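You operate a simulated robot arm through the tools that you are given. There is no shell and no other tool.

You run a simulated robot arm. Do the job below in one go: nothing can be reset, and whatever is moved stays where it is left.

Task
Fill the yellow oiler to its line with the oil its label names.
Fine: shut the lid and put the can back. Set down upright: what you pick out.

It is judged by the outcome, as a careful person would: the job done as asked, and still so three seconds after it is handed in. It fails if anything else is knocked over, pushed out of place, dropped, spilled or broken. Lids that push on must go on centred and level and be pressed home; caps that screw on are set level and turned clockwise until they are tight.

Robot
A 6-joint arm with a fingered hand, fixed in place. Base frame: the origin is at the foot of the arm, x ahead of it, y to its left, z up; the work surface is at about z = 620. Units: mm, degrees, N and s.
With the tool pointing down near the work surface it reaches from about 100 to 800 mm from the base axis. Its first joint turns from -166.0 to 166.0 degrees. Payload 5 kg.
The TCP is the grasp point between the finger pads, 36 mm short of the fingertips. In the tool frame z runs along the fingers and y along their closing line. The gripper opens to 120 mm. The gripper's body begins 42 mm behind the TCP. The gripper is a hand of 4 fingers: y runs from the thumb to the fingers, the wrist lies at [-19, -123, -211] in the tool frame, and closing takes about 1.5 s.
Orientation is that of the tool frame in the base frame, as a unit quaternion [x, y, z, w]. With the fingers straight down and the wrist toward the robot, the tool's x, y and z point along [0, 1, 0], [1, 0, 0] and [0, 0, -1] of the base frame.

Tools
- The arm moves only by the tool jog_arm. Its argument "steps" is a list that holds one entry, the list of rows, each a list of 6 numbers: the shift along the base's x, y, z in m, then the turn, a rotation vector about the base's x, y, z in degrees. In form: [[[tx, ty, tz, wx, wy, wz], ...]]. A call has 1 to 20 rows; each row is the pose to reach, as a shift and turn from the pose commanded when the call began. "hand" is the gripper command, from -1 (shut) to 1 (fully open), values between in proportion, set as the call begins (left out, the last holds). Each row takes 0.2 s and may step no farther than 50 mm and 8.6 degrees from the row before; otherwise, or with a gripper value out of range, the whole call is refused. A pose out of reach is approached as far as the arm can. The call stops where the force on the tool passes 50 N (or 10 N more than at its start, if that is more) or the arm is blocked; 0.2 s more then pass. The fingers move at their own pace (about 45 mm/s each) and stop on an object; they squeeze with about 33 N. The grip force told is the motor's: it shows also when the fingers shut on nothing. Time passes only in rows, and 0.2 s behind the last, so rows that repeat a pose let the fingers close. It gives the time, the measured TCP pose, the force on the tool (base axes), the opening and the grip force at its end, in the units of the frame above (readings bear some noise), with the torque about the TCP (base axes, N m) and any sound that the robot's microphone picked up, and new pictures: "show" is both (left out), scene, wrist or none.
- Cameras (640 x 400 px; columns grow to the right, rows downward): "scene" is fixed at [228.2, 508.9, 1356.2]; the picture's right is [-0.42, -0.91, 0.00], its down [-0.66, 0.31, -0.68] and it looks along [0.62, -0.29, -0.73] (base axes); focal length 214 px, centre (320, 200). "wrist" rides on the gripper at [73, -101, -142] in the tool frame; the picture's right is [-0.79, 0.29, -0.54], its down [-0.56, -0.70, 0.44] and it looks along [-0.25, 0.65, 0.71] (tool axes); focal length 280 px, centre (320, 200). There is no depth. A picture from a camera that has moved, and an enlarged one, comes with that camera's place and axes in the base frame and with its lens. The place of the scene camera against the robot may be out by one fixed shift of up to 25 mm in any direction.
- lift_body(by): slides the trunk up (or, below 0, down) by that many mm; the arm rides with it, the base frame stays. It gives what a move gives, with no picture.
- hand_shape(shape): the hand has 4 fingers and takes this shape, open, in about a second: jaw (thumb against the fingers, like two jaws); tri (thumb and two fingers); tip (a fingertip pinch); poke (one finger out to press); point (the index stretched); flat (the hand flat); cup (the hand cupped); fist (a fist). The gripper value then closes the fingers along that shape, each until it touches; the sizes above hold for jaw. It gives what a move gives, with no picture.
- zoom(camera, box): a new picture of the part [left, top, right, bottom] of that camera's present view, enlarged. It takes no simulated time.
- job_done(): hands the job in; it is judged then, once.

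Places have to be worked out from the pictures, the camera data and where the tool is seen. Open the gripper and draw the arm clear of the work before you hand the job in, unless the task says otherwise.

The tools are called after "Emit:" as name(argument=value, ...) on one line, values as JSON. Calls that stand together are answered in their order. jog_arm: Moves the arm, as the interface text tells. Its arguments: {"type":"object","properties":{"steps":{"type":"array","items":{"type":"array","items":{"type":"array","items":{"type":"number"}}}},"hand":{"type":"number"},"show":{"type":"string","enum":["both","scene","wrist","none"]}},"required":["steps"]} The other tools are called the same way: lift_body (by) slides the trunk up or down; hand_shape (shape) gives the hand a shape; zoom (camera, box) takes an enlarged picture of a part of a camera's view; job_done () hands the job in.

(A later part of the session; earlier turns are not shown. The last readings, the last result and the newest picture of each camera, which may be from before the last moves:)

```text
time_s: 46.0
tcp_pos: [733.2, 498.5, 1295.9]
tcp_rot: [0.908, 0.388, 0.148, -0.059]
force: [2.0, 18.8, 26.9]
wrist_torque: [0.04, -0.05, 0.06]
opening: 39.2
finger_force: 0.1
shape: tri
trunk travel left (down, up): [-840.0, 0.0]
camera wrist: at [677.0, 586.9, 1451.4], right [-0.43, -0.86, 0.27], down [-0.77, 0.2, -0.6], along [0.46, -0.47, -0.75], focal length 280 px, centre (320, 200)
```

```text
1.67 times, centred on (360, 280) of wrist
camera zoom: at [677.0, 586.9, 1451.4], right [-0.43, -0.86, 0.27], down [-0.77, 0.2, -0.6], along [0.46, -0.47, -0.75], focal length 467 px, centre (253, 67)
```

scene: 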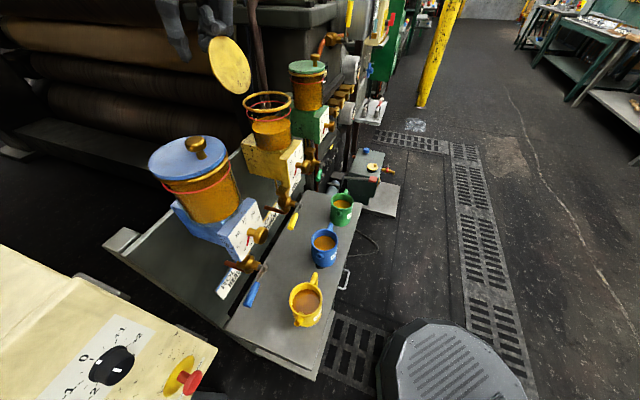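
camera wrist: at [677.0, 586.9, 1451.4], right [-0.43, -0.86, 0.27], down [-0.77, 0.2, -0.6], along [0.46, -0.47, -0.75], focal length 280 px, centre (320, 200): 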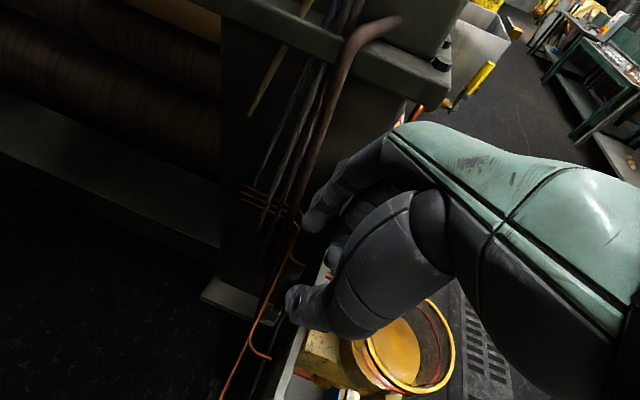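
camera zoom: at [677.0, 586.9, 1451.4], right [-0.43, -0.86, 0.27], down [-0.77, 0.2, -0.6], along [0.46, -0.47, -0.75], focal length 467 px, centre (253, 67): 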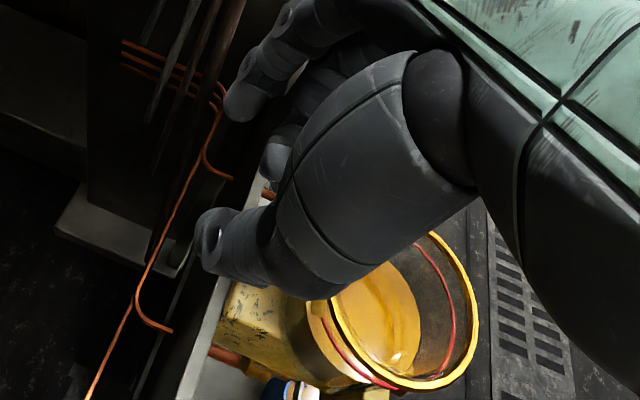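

The lid stays up with the fingers open; the folded finger is just resting on its top edge (27 N). I open wider and rise straight up to clear it.

Emit:
jog_arm(steps=[[[0, 0, 0.004, 0, 0, 0], [0, 0, 0.008, 0, 0, 0], [0, 0, 0.012, 0, 0, 0], [0, 0, 0.02, 0, 0, 0], [0, 0, 0.03, 0, 0, 0]]], hand=0.2, show="both")

Emit:
zoom(camera="scene", box=[205, 10, 325, 110])

```text
time_s: 47.2
tcp_pos: [736.0, 493.9, 1322.4]
tcp_rot: [0.909, 0.387, 0.143, -0.06]
force: [0.1, 0.0, -0.5]
wrist_torque: [0.01, -0.01, 0.03]
opening: 71.5
finger_force: 0.1
shape: tri
trunk travel left (down, up): [-840.0, 0.0]
camera wrist: at [681.2, 583.2, 1477.6], right [-0.43, -0.86, 0.27], down [-0.78, 0.2, -0.6], along [0.46, -0.47, -0.76], focal length 280 px, centre (320, 200)
```

scene: 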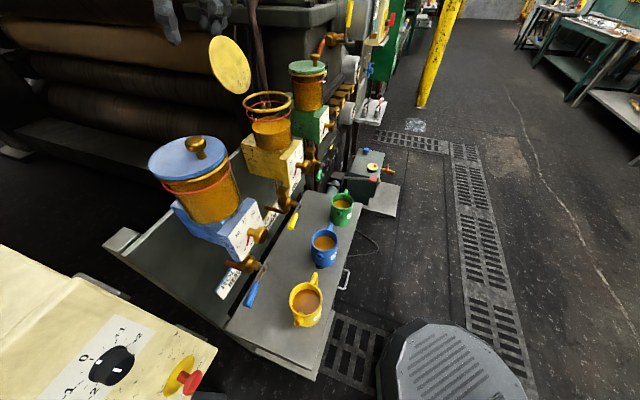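
wrist: 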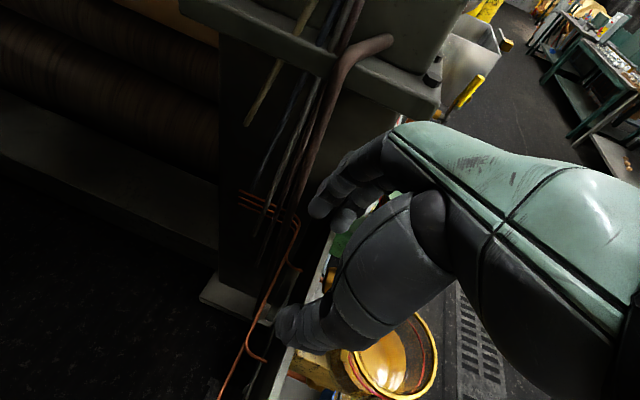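

```text
4.00 times, centred on (265, 60) of scene
camera zoom: at [228.2, 508.9, 1356.2], right [-0.42, -0.91, 0.0], down [-0.66, 0.31, -0.68], along [0.62, -0.29, -0.73], focal length 858 px, centre (540, 760)
```

zoom: 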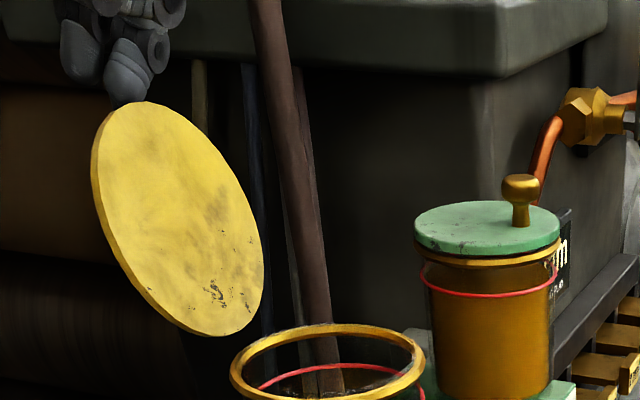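

The lid stands open on its own and the hand is free of it. I rise further so the fingertips clear the lid's top edge.

Emit:
jog_arm(steps=[[[0, 0, 0.012, 0, 0, 0], [0, 0, 0.024, 0, 0, 0], [0, 0, 0.036, 0, 0, 0], [0, 0, 0.045, 0, 0, 0], [0, 0, 0.055, 0, 0, 0]]], show="scene")

Emit:
zoom(camera="scene", box=[165, 0, 325, 110])

```text
time_s: 48.4
tcp_pos: [734.9, 495.9, 1377.3]
tcp_rot: [0.908, 0.388, 0.144, -0.06]
force: [0.1, 0.5, -0.1]
wrist_torque: [-0.02, 0.02, 0.02]
opening: 71.7
finger_force: 0.0
shape: tri
trunk travel left (down, up): [-840.0, 0.0]
```

scene: 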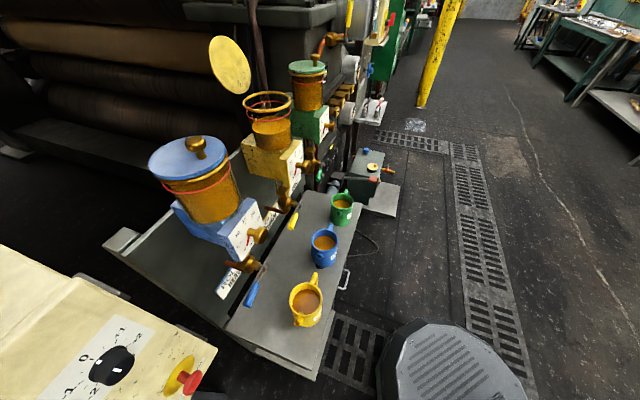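

```text
3.64 times, centred on (245, 55) of scene
camera zoom: at [228.2, 508.9, 1356.2], right [-0.42, -0.91, 0.0], down [-0.66, 0.31, -0.68], along [0.62, -0.29, -0.73], focal length 780 px, centre (593, 727)
```

zoom: 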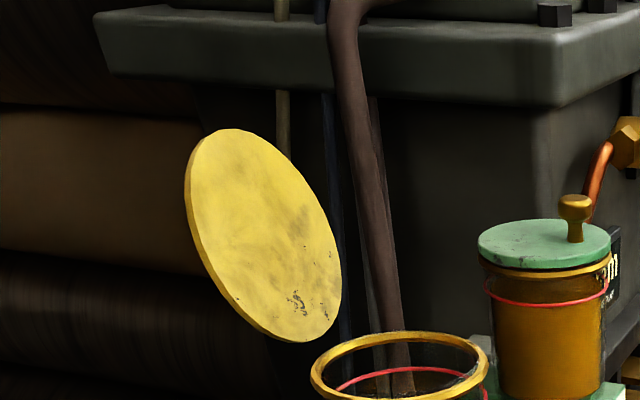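

Everything is clear. I straighten the tool and turn it to yaw ≈ 0 in place, then back away from the machine.

Emit:
jog_arm(steps=[[[-0.003, -0.003, 0, -2.43, 1.0, 6.2], [-0.006, -0.006, 0, -4.86, 2.0, 12.4], [-0.01, -0.01, 0, -7.3, 3.0, 18.6], [-0.015, -0.015, 0, -9.7, 4.0, 24.7], [-0.02, -0.02, 0, -12.1, 5.0, 30.9], [-0.025, -0.025, 0, -14.6, 6.0, 37.1], [-0.03, -0.03, 0, -17, 7, 43.3]]], show="both")

```text
time_s: 50.0
tcp_pos: [705.0, 466.2, 1376.7]
tcp_rot: [0.707, 0.707, -0.001, 0.0]
force: [0.7, -0.1, 0.4]
wrist_torque: [-0.03, 0.0, -0.01]
opening: 71.7
finger_force: 0.1
shape: tri
trunk travel left (down, up): [-840.0, 0.0]
camera wrist: at [604.1, 538.0, 1517.7], right [0.29, -0.79, 0.54], down [-0.7, -0.56, -0.44], along [0.65, -0.25, -0.71], focal length 280 px, centre (320, 200)
```

scene: 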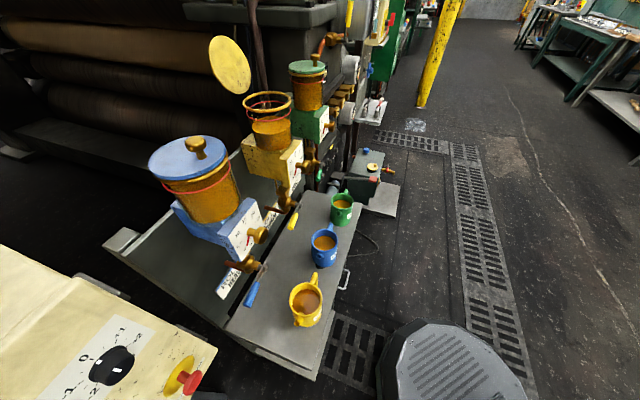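
wrist: 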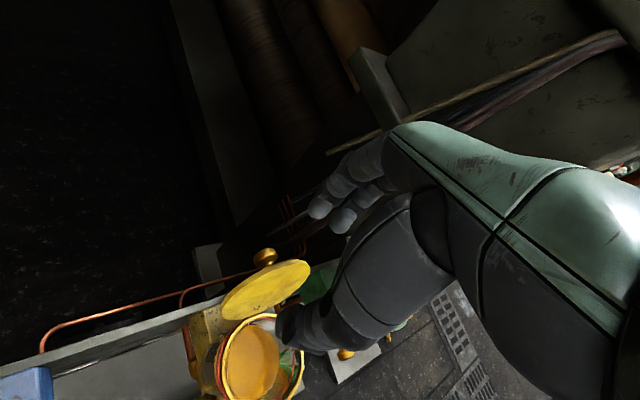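

The open lid is stable with the knob behind it. I zoom to measure the reservoir opening.

Emit:
zoom(camera="wrist", box=[160, 230, 360, 400])

```text
2.35 times, centred on (260, 315) of wrist
camera zoom: at [604.1, 538.0, 1517.7], right [0.29, -0.79, 0.54], down [-0.7, -0.56, -0.44], along [0.65, -0.25, -0.71], focal length 660 px, centre (461, -71)
```

zoom: 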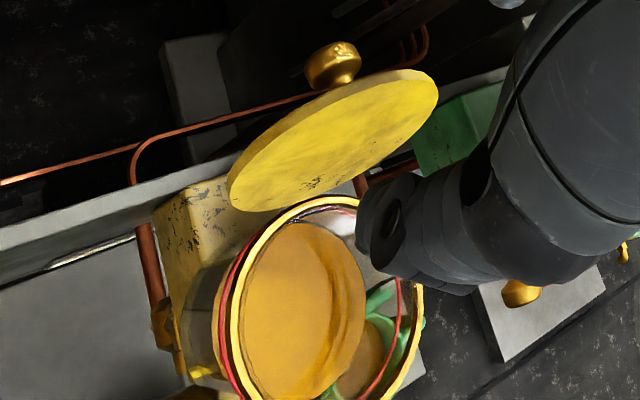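

The opening is centred near (663, 410), rim ≈ z 1183, and the fill line is about 20 mm below the rim. Now I retreat to the front, clear of the oilers and cans.

Emit:
jog_arm(steps=[[[-0.016, -0.025, -0.032, 0, 0, 0], [-0.033, -0.05, -0.065, 0, 0, 0], [-0.049, -0.075, -0.097, 0, 0, 0], [-0.066, -0.1, -0.13, 0, 0, 0], [-0.082, -0.126, -0.162, 0, 0, 0], [-0.099, -0.151, -0.195, 0, 0, 0], [-0.115, -0.176, -0.227, 0, 0, 0], [-0.132, -0.193, -0.26, 0, 0, 0], [-0.149, -0.21, -0.294, 0, 0, 0], [-0.165, -0.226, -0.327, 0, 0, 0]]], show="scene")

```text
time_s: 52.2
tcp_pos: [537.4, 239.3, 1051.3]
tcp_rot: [0.708, 0.706, 0.002, 0.0]
force: [-0.3, -0.1, 0.8]
wrist_torque: [0.02, -0.02, 0.0]
opening: 72.1
finger_force: 0.2
shape: tri
trunk travel left (down, up): [-840.0, 0.0]
```

scene: 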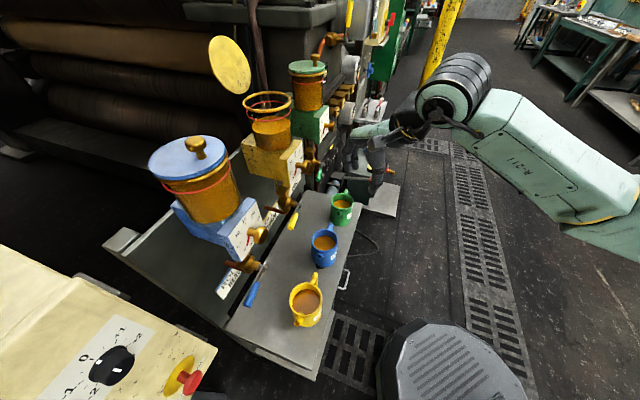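

Clear of everything. I set the hand back to "jaw" and lower the trunk for table-height work.

Emit:
hand_shape(shape="jaw")

Emit:
lift_body(by=-230)

Emit:
jog_arm(steps=[[[-0.009, 0.022, -0.002, 0, 0, 3], [-0.018, 0.045, -0.004, 0, 0, 6], [-0.028, 0.067, -0.006, 0, 0, 9], [-0.037, 0.09, -0.008, 0, 0, 12], [-0.046, 0.112, -0.01, 0, 0, 15], [-0.055, 0.134, -0.012, 0, 0, 18], [-0.065, 0.157, -0.014, 0, 0, 21], [-0.074, 0.179, -0.016, 0, 0, 24], [-0.083, 0.202, -0.018, 0, 0, 27], [-0.095, 0.225, -0.02, 0, 0, 30]]], hand=1, show="both")

```text
time_s: 53.1
tcp_pos: [538.7, 241.8, 1050.2]
tcp_rot: [0.708, 0.706, 0.001, 0.0]
force: [-0.4, -0.3, -0.3]
wrist_torque: [0.0, 0.0, 0.01]
opening: 119.7
finger_force: 0.1
shape: jaw
trunk travel left (down, up): [-840.0, 0.0]
```

```text
time_s: 55.5
tcp_pos: [538.9, 241.1, 819.2]
tcp_rot: [0.708, 0.706, 0.001, 0.001]
force: [0.0, 0.3, 0.4]
wrist_torque: [0.02, 0.04, -0.01]
opening: 119.8
finger_force: 0.2
shape: jaw
trunk travel left (down, up): [-610.0, 230.0]
```

```text
time_s: 57.7
tcp_pos: [443.5, 465.9, 799.3]
tcp_rot: [0.503, 0.864, 0.0, 0.003]
force: [-0.4, 0.9, 1.0]
wrist_torque: [0.0, 0.02, 0.01]
opening: 120.3
finger_force: 0.0
shape: jaw
trunk travel left (down, up): [-610.0, 230.0]
camera wrist: at [318.8, 478.7, 939.5], right [0.64, -0.54, 0.55], down [-0.33, -0.83, -0.44], along [0.7, 0.1, -0.71], focal length 280 px, centre (320, 200)
```

scene: 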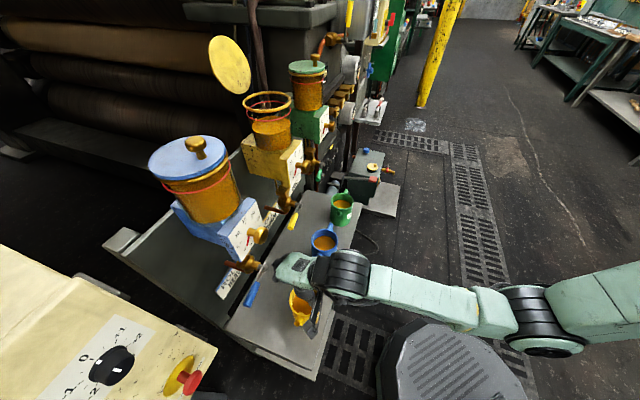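
wrist: 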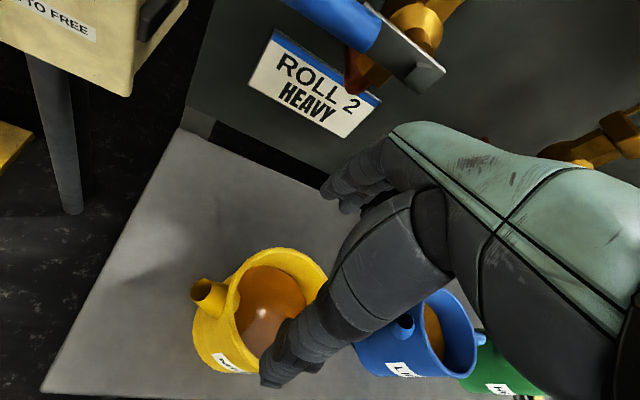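

Above the yellow can. I zoom to measure its position relative to the fingers.

Emit:
zoom(camera="wrist", box=[170, 160, 410, 400])

Emit:
zoom(camera="scene", box=[255, 230, 375, 340])

```text
1.67 times, centred on (290, 280) of wrist
camera zoom: at [318.8, 478.7, 939.5], right [0.64, -0.54, 0.55], down [-0.33, -0.83, -0.44], along [0.7, 0.1, -0.71], focal length 467 px, centre (370, 67)
```

zoom: 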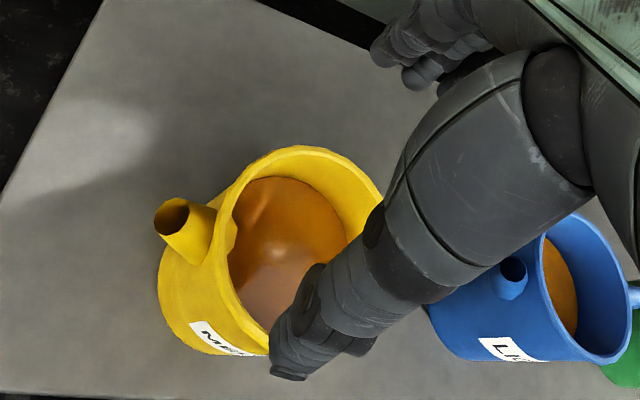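

```text
3.64 times, centred on (315, 285) of scene
camera zoom: at [228.2, 508.9, 1356.2], right [-0.42, -0.91, 0.0], down [-0.66, 0.31, -0.68], along [0.62, -0.29, -0.73], focal length 780 px, centre (338, -109)
```

zoom: 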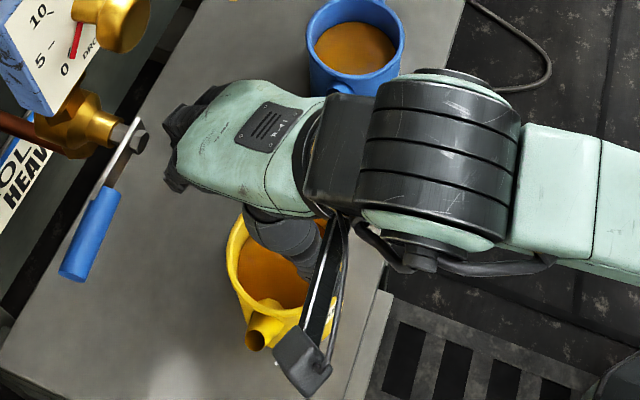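

I need the rim position more precisely, so I zoom in tighter on the visible part of the can.

Emit:
zoom(camera="wrist", box=[180, 230, 340, 390])

Emit:
zoom(camera="scene", box=[280, 275, 345, 335])

```text
2.50 times, centred on (260, 310) of wrist
camera zoom: at [318.8, 478.7, 939.5], right [0.64, -0.54, 0.55], down [-0.33, -0.83, -0.44], along [0.7, 0.1, -0.71], focal length 701 px, centre (470, -75)
```

zoom: 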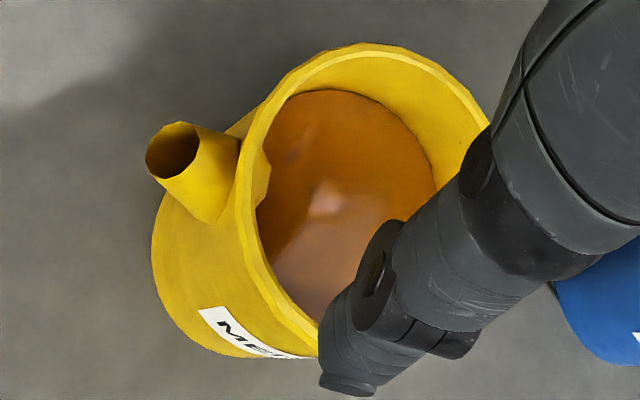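

```text
6.67 times, centred on (312, 305) of scene
camera zoom: at [228.2, 508.9, 1356.2], right [-0.42, -0.91, 0.0], down [-0.66, 0.31, -0.68], along [0.62, -0.29, -0.73], focal length 1430 px, centre (370, -500)
```

zoom: 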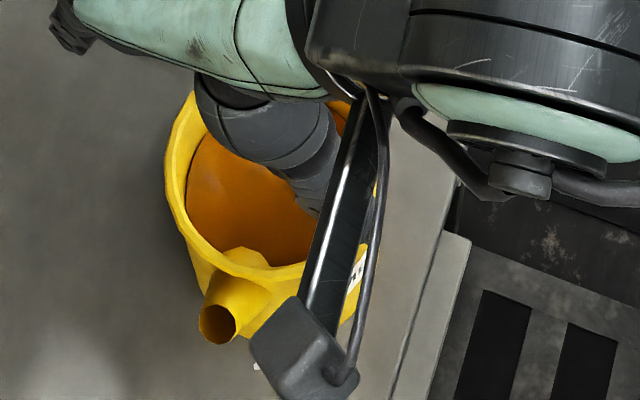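

From this view the rim centre fits best near (435, 446) with rim z ≈ 720 and radius ≈ 48. I shift the hand over that point at the same height and re-check.

Emit:
jog_arm(steps=[[[-0.004, -0.01, -0.005, 0, 0, 0], [-0.008, -0.02, -0.01, 0, 0, 0], [-0.008, -0.02, -0.01, 0, 0, 0]]], show="both")

Emit:
zoom(camera="wrist", box=[180, 200, 380, 400])

Emit:
zoom(camera="scene", box=[255, 250, 355, 340])

```text
time_s: 58.5
tcp_pos: [435.7, 446.0, 789.5]
tcp_rot: [0.503, 0.864, 0.0, 0.004]
force: [-0.2, -0.2, -0.3]
wrist_torque: [0.02, -0.03, 0.03]
opening: 120.0
finger_force: 0.0
shape: jaw
trunk travel left (down, up): [-610.0, 230.0]
camera wrist: at [310.1, 459.0, 929.6], right [0.64, -0.54, 0.55], down [-0.33, -0.83, -0.44], along [0.7, 0.1, -0.71], focal length 280 px, centre (320, 200)
```

scene: 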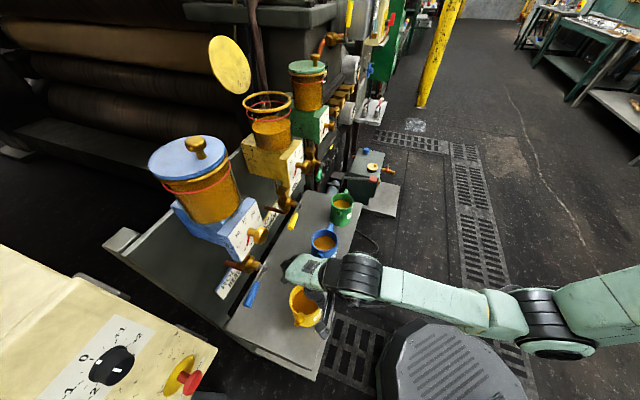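
wrist: 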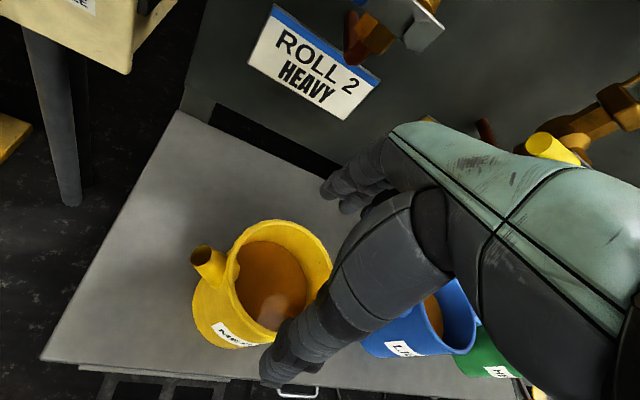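

```text
2.00 times, centred on (280, 300) of wrist
camera zoom: at [310.1, 459.0, 929.6], right [0.64, -0.54, 0.55], down [-0.33, -0.83, -0.44], along [0.7, 0.1, -0.71], focal length 561 px, centre (400, 0)
```

zoom: 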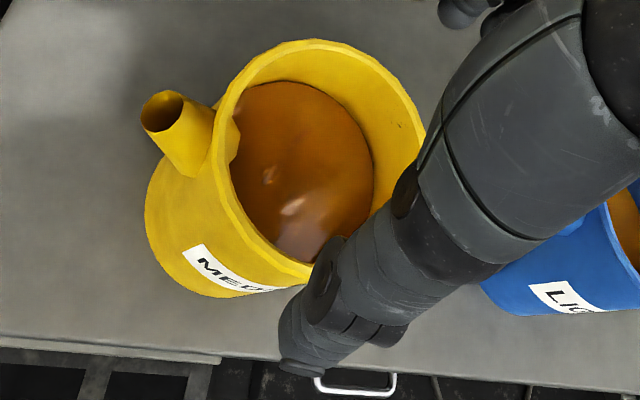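

```text
4.44 times, centred on (305, 295) of scene
camera zoom: at [228.2, 508.9, 1356.2], right [-0.42, -0.91, 0.0], down [-0.66, 0.31, -0.68], along [0.62, -0.29, -0.73], focal length 953 px, centre (387, -222)
```

zoom: 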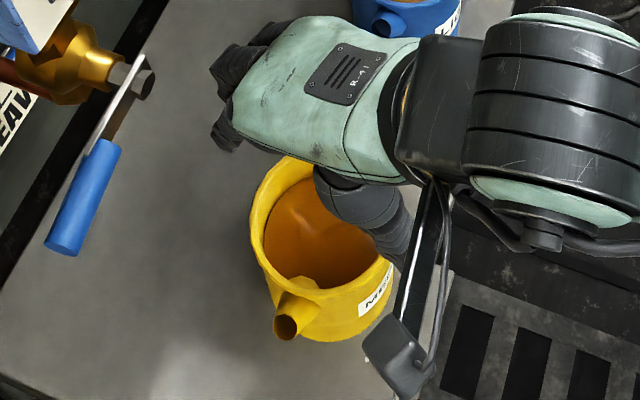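

Cross-checking three views gives a consistent fit: rim centre (423, 446), rim z ≈ 741, radius 45, spout tip near (379, 490, 736) pointing at azimuth 135°. I shift the hand 12.5 mm to be centred over it and look again.

Emit:
jog_arm(steps=[[[-0.006, 0.0, 0.0, 0, 0, 0], [-0.0125, 0.0, 0.0, 0, 0, 0], [-0.0125, 0.0, 0.0, 0, 0, 0]]], show="wrist")

Emit:
zoom(camera="wrist", box=[180, 160, 380, 360])

Emit:
zoom(camera="scene", box=[255, 250, 355, 340])

```text
time_s: 59.3
tcp_pos: [423.6, 445.8, 790.5]
tcp_rot: [0.5, 0.866, 0.001, 0.0]
force: [0.4, -0.4, -1.1]
wrist_torque: [0.0, 0.03, -0.03]
opening: 120.1
finger_force: 0.2
shape: jaw
trunk travel left (down, up): [-610.0, 230.0]
camera wrist: at [298.9, 457.4, 930.4], right [0.64, -0.54, 0.54], down [-0.33, -0.83, -0.44], along [0.69, 0.11, -0.71], focal length 280 px, centre (320, 200)
```

wrist: 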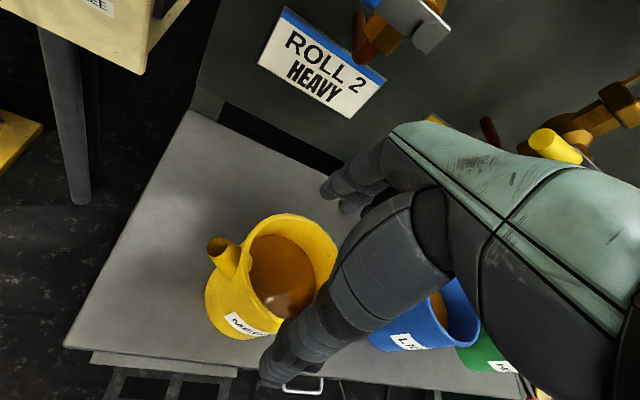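

```text
2.00 times, centred on (280, 260) of wrist
camera zoom: at [298.9, 457.4, 930.4], right [0.64, -0.54, 0.54], down [-0.33, -0.83, -0.44], along [0.69, 0.11, -0.71], focal length 561 px, centre (400, 80)
```

zoom: 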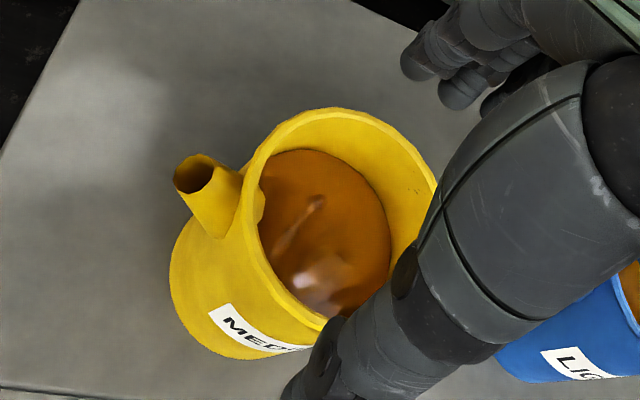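

```text
4.44 times, centred on (305, 295) of scene
camera zoom: at [228.2, 508.9, 1356.2], right [-0.42, -0.91, 0.0], down [-0.66, 0.31, -0.68], along [0.62, -0.29, -0.73], focal length 953 px, centre (387, -222)
```

zoom: 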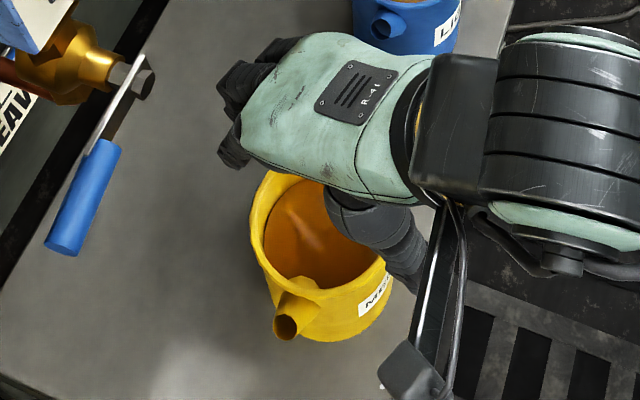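

The re-fit puts the can axis at (423, 448): nearly centred. I make a small correction and descend around the can to grip height, palm just above the rim.

Emit:
jog_arm(steps=[[[-0.002, 0.0005, 0.0, 0, 0, 0], [-0.002, 0.0005, -0.015, 0, 0, 0], [-0.002, 0.0005, -0.03, 0, 0, 0], [-0.002, 0.0005, -0.042, 0, 0, 0], [-0.002, 0.0005, -0.054, 0, 0, 0], [-0.002, 0.0005, -0.064, 0, 0, 0], [-0.002, 0.0005, -0.074, 0, 0, 0]]], show="both")

Emit:
zoom(camera="wrist", box=[180, 140, 400, 340])

Emit:
zoom(camera="scene", box=[255, 250, 355, 340])

```text
time_s: 60.9
tcp_pos: [422.6, 446.2, 718.5]
tcp_rot: [0.501, 0.865, 0.003, 0.0]
force: [2.5, 2.1, 7.7]
wrist_torque: [0.2, -0.22, 0.0]
opening: 120.0
finger_force: 0.1
shape: jaw
trunk travel left (down, up): [-610.0, 230.0]
camera wrist: at [297.5, 457.7, 858.4], right [0.64, -0.54, 0.54], down [-0.33, -0.83, -0.45], along [0.69, 0.11, -0.71], focal length 280 px, centre (320, 200)
```

scene: 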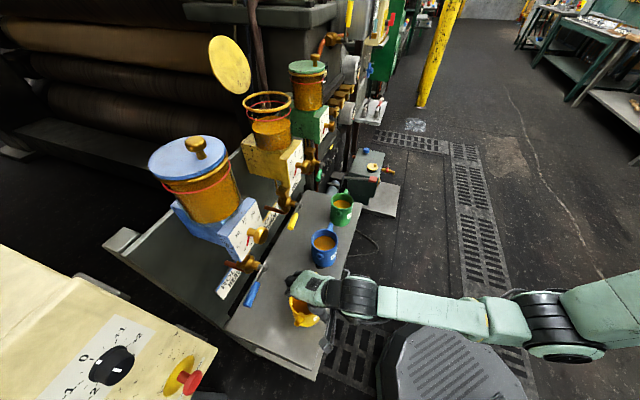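
wrist: 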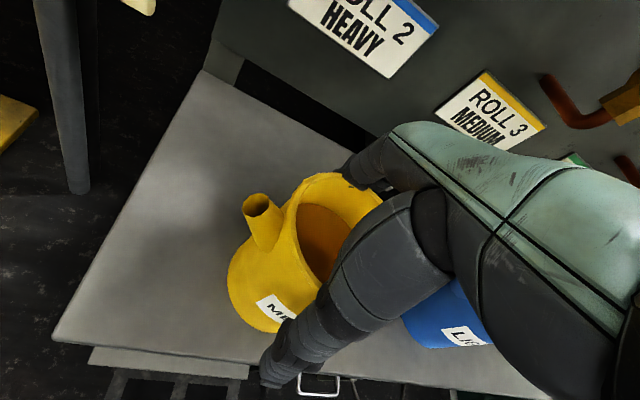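

```text
2.00 times, centred on (290, 240) of wrist
camera zoom: at [297.5, 457.7, 858.4], right [0.64, -0.54, 0.54], down [-0.33, -0.83, -0.45], along [0.69, 0.11, -0.71], focal length 561 px, centre (380, 120)
```

zoom: 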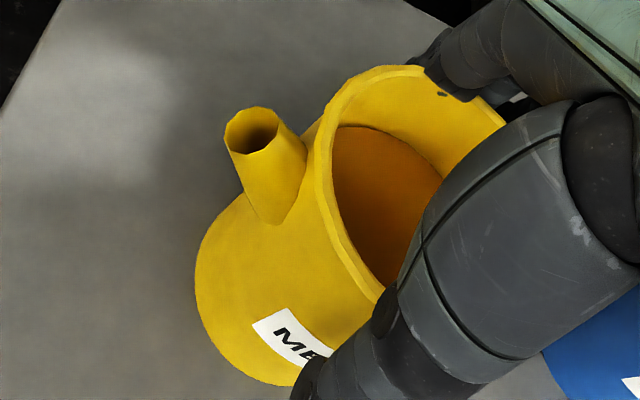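

```text
4.44 times, centred on (305, 295) of scene
camera zoom: at [228.2, 508.9, 1356.2], right [-0.42, -0.91, 0.0], down [-0.66, 0.31, -0.68], along [0.62, -0.29, -0.73], focal length 953 px, centre (387, -222)
```

zoom: 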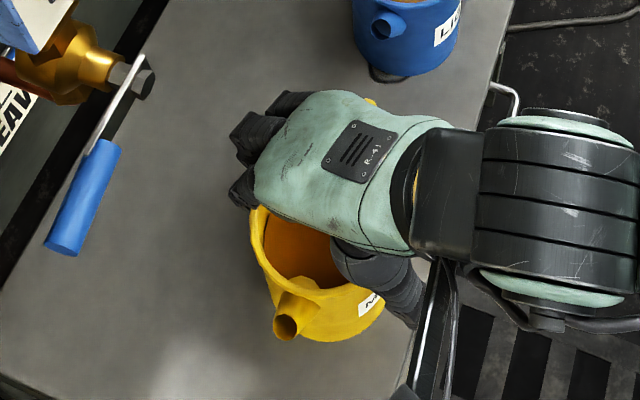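

A light contact (8 N up) says the finger bases touch the rim at this depth. I rise 6 mm and then close the hand on the can.

Emit:
jog_arm(steps=[[[0, 0, 0.004, 0, 0, 0], [0, 0, 0.007, 0, 0, 0], [0, 0, 0.007, 0, 0, 0]]], show="none")

Emit:
jog_arm(steps=[[[0, 0, 0, 0, 0, 0], [0, 0, 0, 0, 0, 0], [0, 0, 0, 0, 0, 0], [0, 0, 0, 0, 0, 0], [0, 0, 0, 0, 0, 0], [0, 0, 0, 0, 0, 0]]], hand=-1, show="both")

```text
time_s: 61.7
tcp_pos: [420.4, 446.0, 722.5]
tcp_rot: [0.501, 0.865, 0.0, 0.001]
force: [0.0, -0.4, 0.7]
wrist_torque: [-0.03, 0.01, -0.01]
opening: 119.6
finger_force: 0.0
shape: jaw
trunk travel left (down, up): [-610.0, 230.0]
```

```text
time_s: 63.1
tcp_pos: [420.2, 445.0, 722.7]
tcp_rot: [0.501, 0.865, 0.0, 0.001]
force: [-1.6, -0.3, 1.9]
wrist_torque: [-0.26, 0.44, -0.1]
opening: 84.0
finger_force: 32.9
shape: jaw
trunk travel left (down, up): [-610.0, 230.0]
camera wrist: at [296.7, 457.4, 863.9], right [0.64, -0.54, 0.54], down [-0.33, -0.83, -0.44], along [0.69, 0.11, -0.71], focal length 280 px, centre (320, 200)
```

scene: 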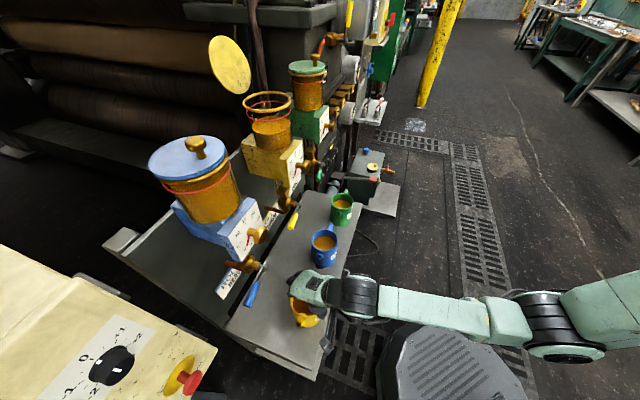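
wrist: 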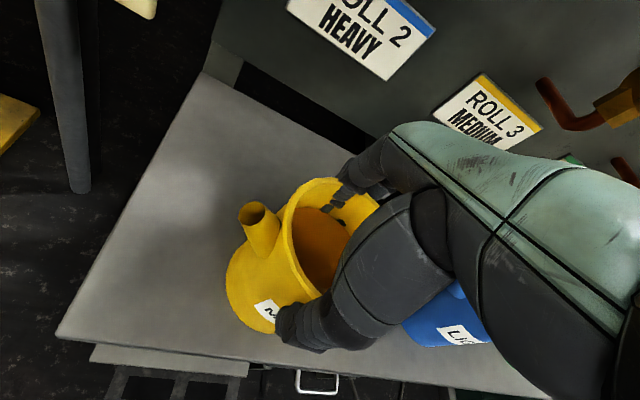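

Emit:
zoom(camera="wrist", box=[200, 150, 420, 370])

Emit:
zoom(camera="scene", box=[265, 250, 345, 340])

```text
1.82 times, centred on (310, 260) of wrist
camera zoom: at [296.7, 457.4, 863.9], right [0.64, -0.54, 0.54], down [-0.33, -0.83, -0.44], along [0.69, 0.11, -0.71], focal length 510 px, centre (338, 91)
```

zoom: 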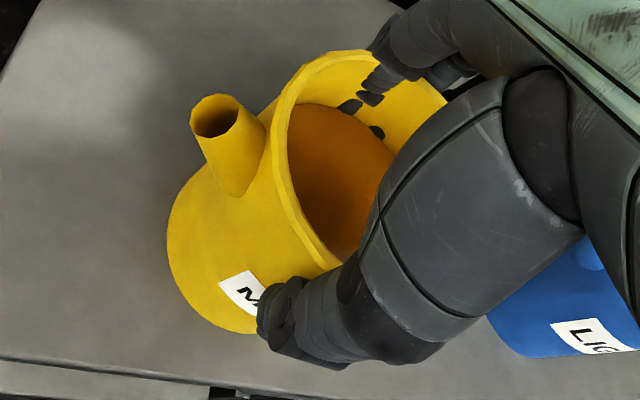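

```text
4.44 times, centred on (305, 295) of scene
camera zoom: at [228.2, 508.9, 1356.2], right [-0.42, -0.91, 0.0], down [-0.66, 0.31, -0.68], along [0.62, -0.29, -0.73], focal length 953 px, centre (387, -222)
```

zoom: 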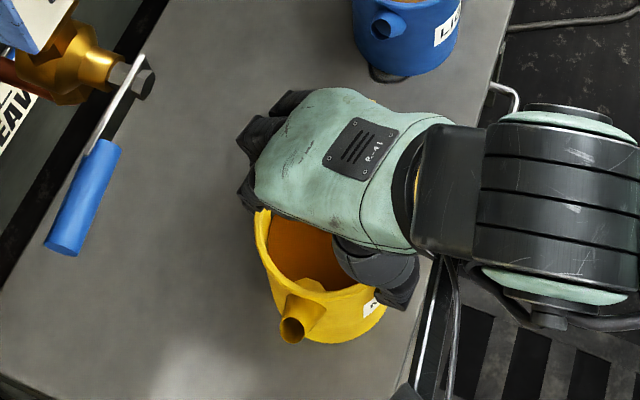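

The can is gripped (84 mm, 33 N). I lift it very slightly to test the hold.

Emit:
jog_arm(steps=[[[0, 0, 0.004, 0, 0, 0], [0, 0, 0.008, 0, 0, 0], [0, 0, 0.013, 0, 0, 0], [0, 0, 0.02, 0, 0, 0], [0, 0, 0.02, 0, 0, 0]]], show="both")

Emit:
zoom(camera="wrist", box=[200, 150, 420, 370])

Emit:
zoom(camera="scene", box=[265, 250, 345, 340])

```text
time_s: 64.3
tcp_pos: [421.8, 445.6, 743.5]
tcp_rot: [0.501, 0.866, 0.0, 0.0]
force: [-0.6, 0.2, -4.8]
wrist_torque: [0.04, 0.1, -0.01]
opening: 84.2
finger_force: 33.0
shape: jaw
trunk travel left (down, up): [-610.0, 230.0]
camera wrist: at [297.2, 458.3, 883.6], right [0.64, -0.54, 0.54], down [-0.33, -0.83, -0.44], along [0.69, 0.11, -0.71], focal length 280 px, centre (320, 200)
```

scene: 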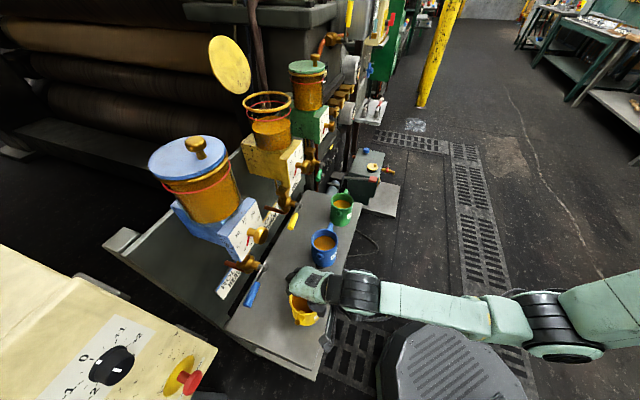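
wrist: 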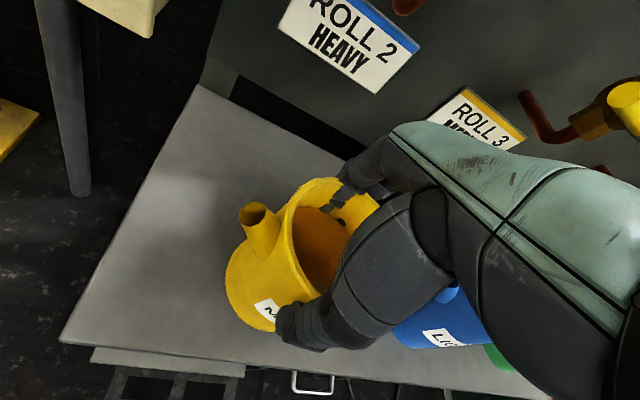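

```text
1.82 times, centred on (310, 260) of wrist
camera zoom: at [297.2, 458.3, 883.6], right [0.64, -0.54, 0.54], down [-0.33, -0.83, -0.44], along [0.69, 0.11, -0.71], focal length 510 px, centre (338, 91)
```

zoom: 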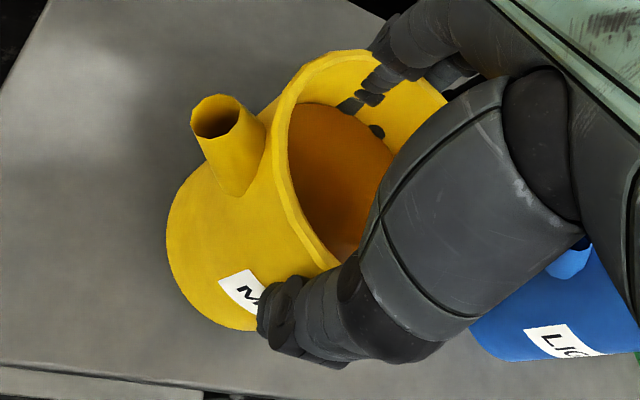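

```text
4.44 times, centred on (305, 295) of scene
camera zoom: at [228.2, 508.9, 1356.2], right [-0.42, -0.91, 0.0], down [-0.66, 0.31, -0.68], along [0.62, -0.29, -0.73], focal length 953 px, centre (387, -222)
```

zoom: 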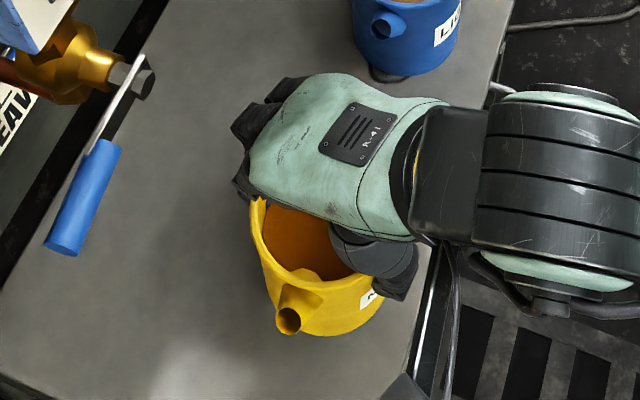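

The can is off the table, level, weighing about 0.5 kg, with oil about 40 mm below its rim. I carry it gently back and up, away from the oilers' fronts, then raise the trunk.

Emit:
jog_arm(steps=[[[-0.004, -0.004, 0.01, 0, 0, 0], [-0.01, -0.011, 0.022, 0, 0, -1], [-0.018, -0.019, 0.034, 0, 0, -2], [-0.026, -0.028, 0.045, 0, 0, -3], [-0.032, -0.035, 0.053, 0, 0, -4], [-0.036, -0.039, 0.057, 0, 0, -5]]], show="none")

Emit:
lift_body(by=230)

```text
time_s: 65.7
tcp_pos: [385.5, 407.1, 800.1]
tcp_rot: [0.539, 0.842, 0.0, -0.001]
force: [0.1, 0.8, -5.8]
wrist_torque: [0.04, 0.11, 0.04]
opening: 84.0
finger_force: 32.9
shape: jaw
trunk travel left (down, up): [-610.0, 230.0]
```

```text
time_s: 68.2
tcp_pos: [385.1, 408.1, 1030.1]
tcp_rot: [0.538, 0.843, 0.0, 0.0]
force: [-0.6, -0.7, -5.9]
wrist_torque: [0.05, 0.11, 0.03]
opening: 84.4
finger_force: 32.8
shape: jaw
trunk travel left (down, up): [-840.0, 0.0]
```

Steady. I now carry the can along the front to the right at a gentle pace, turning the hand towards the pouring direction.

Emit:
jog_arm(steps=[[[0.019, -0.016, 0.003, 0, 0, -2.5], [0.038, -0.033, 0.007, 0, 0, -5], [0.058, -0.049, 0.01, 0, 0, -7.5], [0.077, -0.065, 0.013, 0, 0, -10], [0.096, -0.082, 0.017, 0, 0, -12.5], [0.115, -0.098, 0.02, 0, 0, -15], [0.131, -0.118, 0.026, 0, 0, -17], [0.147, -0.138, 0.032, 0, 0, -19], [0.163, -0.158, 0.038, 0, 0, -21], [0.179, -0.178, 0.044, 0, 0, -23], [0.195, -0.198, 0.05, 0, 0, -25], [0.211, -0.212, 0.064, 0, 0, -27], [0.227, -0.226, 0.078, 0, 0, -29], [0.243, -0.24, 0.092, 0, 0, -31], [0.259, -0.254, 0.106, 0, 0, -33], [0.275, -0.268, 0.12, 0, 0, -35]]], show="both")

```text
time_s: 71.6
tcp_pos: [661.0, 138.4, 1149.2]
tcp_rot: [0.767, 0.641, -0.001, 0.001]
force: [1.6, -0.5, -5.7]
wrist_torque: [0.06, 0.04, 0.02]
opening: 84.0
finger_force: 32.6
shape: jaw
trunk travel left (down, up): [-840.0, 0.0]
camera wrist: at [574.7, 227.0, 1289.6], right [0.14, -0.83, 0.54], down [-0.79, -0.43, -0.44], along [0.6, -0.36, -0.71], focal length 280 px, centre (320, 200)
```

scene: 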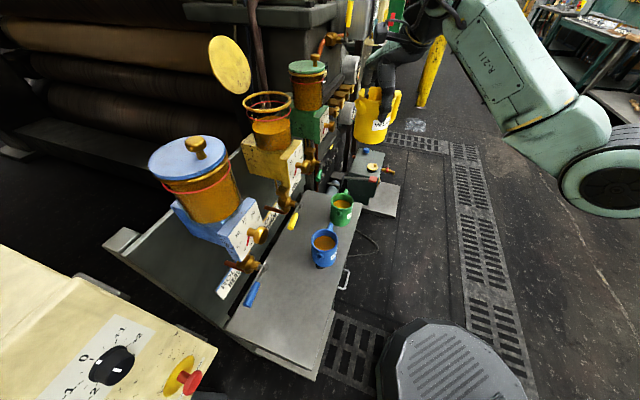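
wrist: 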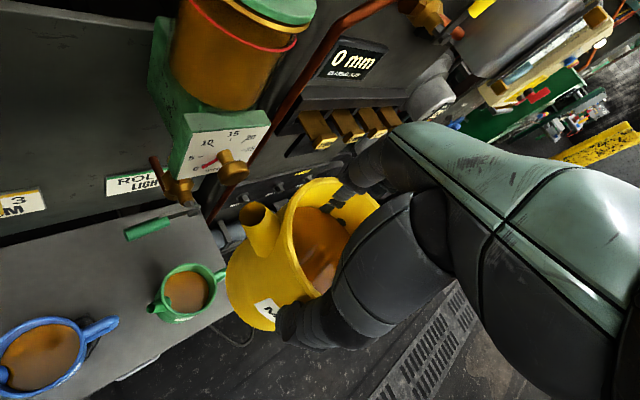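

The can arrived level with no limit flags. I check its pose in the hand before pre-tilting.

Emit:
zoom(camera="wrist", box=[200, 150, 420, 370])

Emit:
zoom(camera="scene", box=[225, 60, 325, 160])

```text
1.82 times, centred on (310, 260) of wrist
camera zoom: at [574.7, 227.0, 1289.6], right [0.14, -0.83, 0.54], down [-0.79, -0.43, -0.44], along [0.6, -0.36, -0.71], focal length 510 px, centre (338, 91)
```

zoom: 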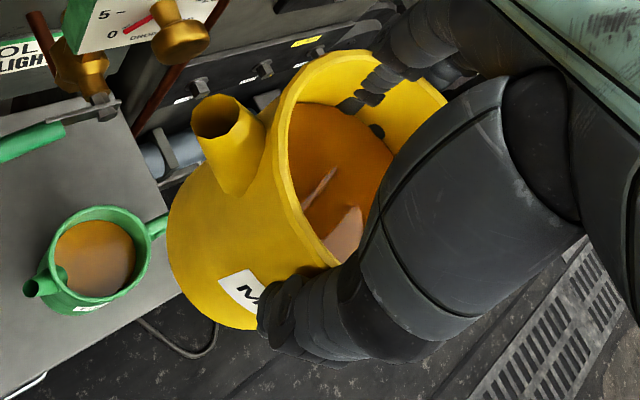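

```text
4.00 times, centred on (275, 110) of scene
camera zoom: at [228.2, 508.9, 1356.2], right [-0.42, -0.91, 0.0], down [-0.66, 0.31, -0.68], along [0.62, -0.29, -0.73], focal length 858 px, centre (500, 560)
```

zoom: 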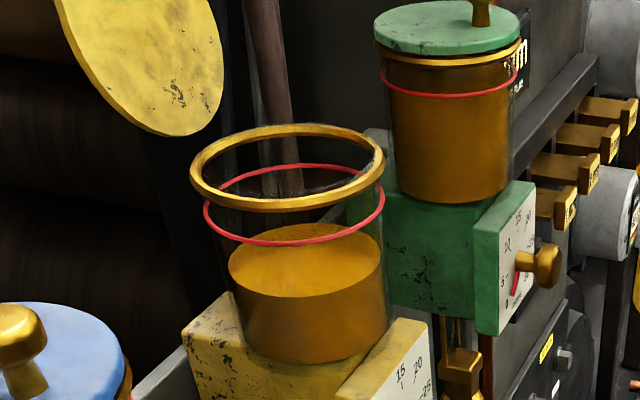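

The can hasn't shifted in the hand, and the scene camera has a clear view of the yellow reservoir, its red line and oil level. I move to the stand-off point while tilting to 15° (oil should stay ~9 mm below the spout lip).

Emit:
jog_arm(steps=[[[0.004, 0.009, 0.013, 0, 0, 0], [0.0075, 0.0175, 0.026, -2, -0.15, 0], [0.011, 0.026, 0.039, -5, -0.39, 0], [0.015, 0.035, 0.052, -8, -0.62, 0], [0.019, 0.044, 0.065, -11, -0.85, 0], [0.0225, 0.0526, 0.0773, -13, -1.0, 0], [0.0225, 0.0526, 0.0773, -14.96, -1.16, 0]]], show="both")

Emit:
zoom(camera="wrist", box=[200, 150, 420, 370])

```text
time_s: 73.2
tcp_pos: [683.0, 191.7, 1226.8]
tcp_rot: [0.76, 0.636, -0.075, 0.107]
force: [-0.4, -0.1, -5.7]
wrist_torque: [0.15, 0.05, -0.01]
opening: 84.5
finger_force: 32.8
shape: jaw
trunk travel left (down, up): [-840.0, 0.0]
camera wrist: at [593.8, 314.4, 1337.7], right [0.13, -0.66, 0.74], down [-0.78, -0.53, -0.33], along [0.61, -0.53, -0.58], focal length 280 px, centre (320, 200)
```

scene: 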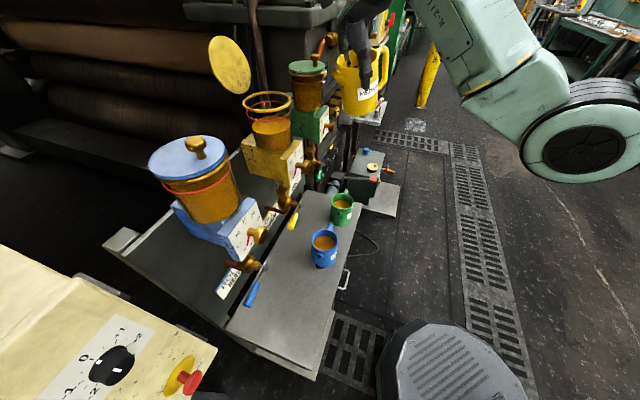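
wrist: 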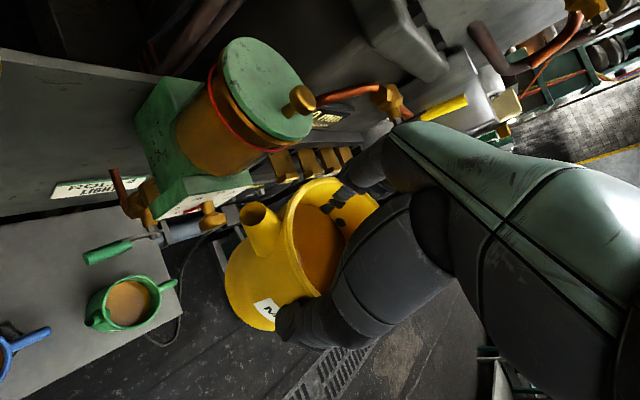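

```text
1.82 times, centred on (310, 260) of wrist
camera zoom: at [593.8, 314.4, 1337.7], right [0.13, -0.66, 0.74], down [-0.78, -0.53, -0.33], along [0.61, -0.53, -0.58], focal length 510 px, centre (338, 91)
```

zoom: 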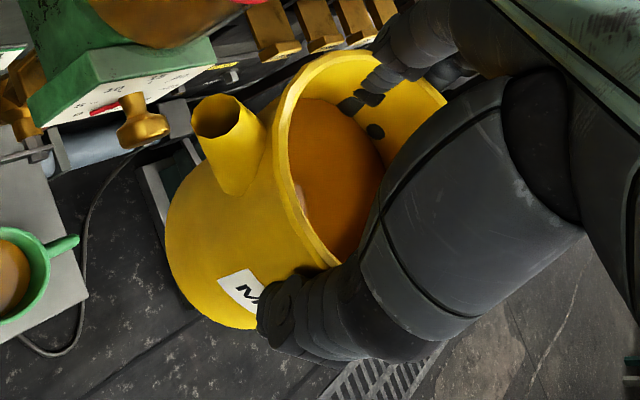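

Tilt holds at 15° as planned. I raise 20 mm for margin and slide the spout tip over the reservoir opening.

Emit:
jog_arm(steps=[[[0, 0, 0.01, 0, 0, 0], [-0.0005, 0.008, 0.02, 0, 0, 0], [-0.002, 0.025, 0.02, 0, 0, 0], [-0.0035, 0.045, 0.02, 0, 0, 0], [-0.005, 0.065, 0.02, 0, 0, 0], [-0.0065, 0.085, 0.02, 0, 0, 0], [-0.008, 0.1, 0.02, 0, 0, 0]]], show="both")

Emit:
zoom(camera="wrist", box=[100, 60, 420, 330])

Emit:
zoom(camera="scene", box=[225, 20, 365, 150])

```text
time_s: 74.8
tcp_pos: [675.2, 293.0, 1246.6]
tcp_rot: [0.76, 0.637, -0.076, 0.107]
force: [0.2, 0.2, -5.4]
wrist_torque: [0.12, 0.04, -0.03]
opening: 83.9
finger_force: 32.6
shape: jaw
trunk travel left (down, up): [-840.0, 0.0]
camera wrist: at [585.5, 415.2, 1357.9], right [0.13, -0.66, 0.74], down [-0.78, -0.53, -0.33], along [0.61, -0.53, -0.58], focal length 280 px, centre (320, 200)
```

scene: 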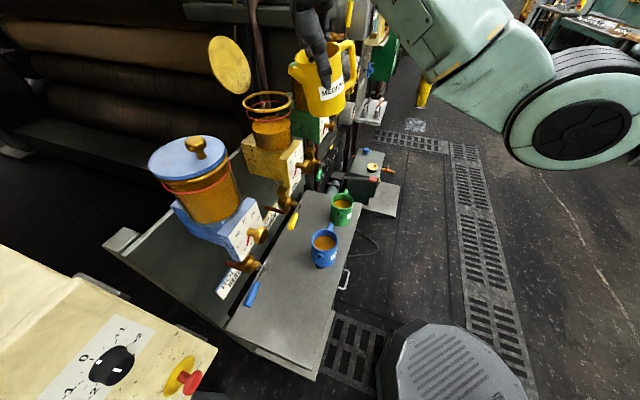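
wrist: 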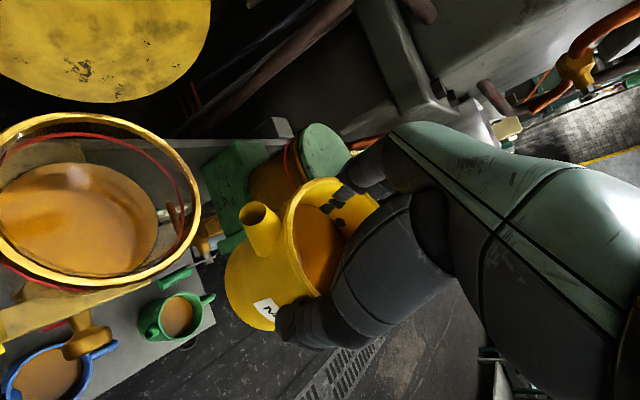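

```text
1.48 times, centred on (260, 195) of wrist
camera zoom: at [585.5, 415.2, 1357.9], right [0.13, -0.66, 0.74], down [-0.78, -0.53, -0.33], along [0.61, -0.53, -0.58], focal length 415 px, centre (409, 207)
```

zoom: 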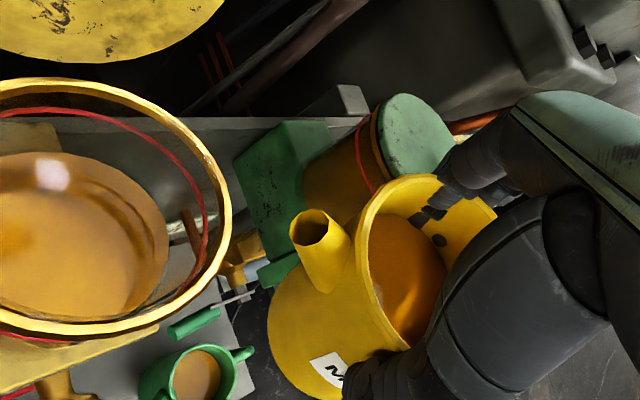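

```text
3.08 times, centred on (295, 85) of scene
camera zoom: at [228.2, 508.9, 1356.2], right [-0.42, -0.91, 0.0], down [-0.66, 0.31, -0.68], along [0.62, -0.29, -0.73], focal length 660 px, centre (397, 554)
```

zoom: 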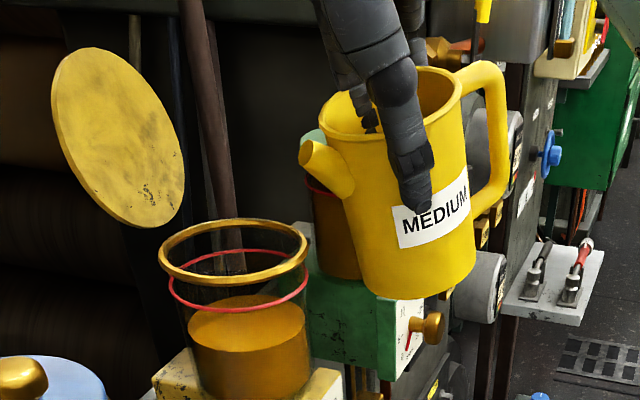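

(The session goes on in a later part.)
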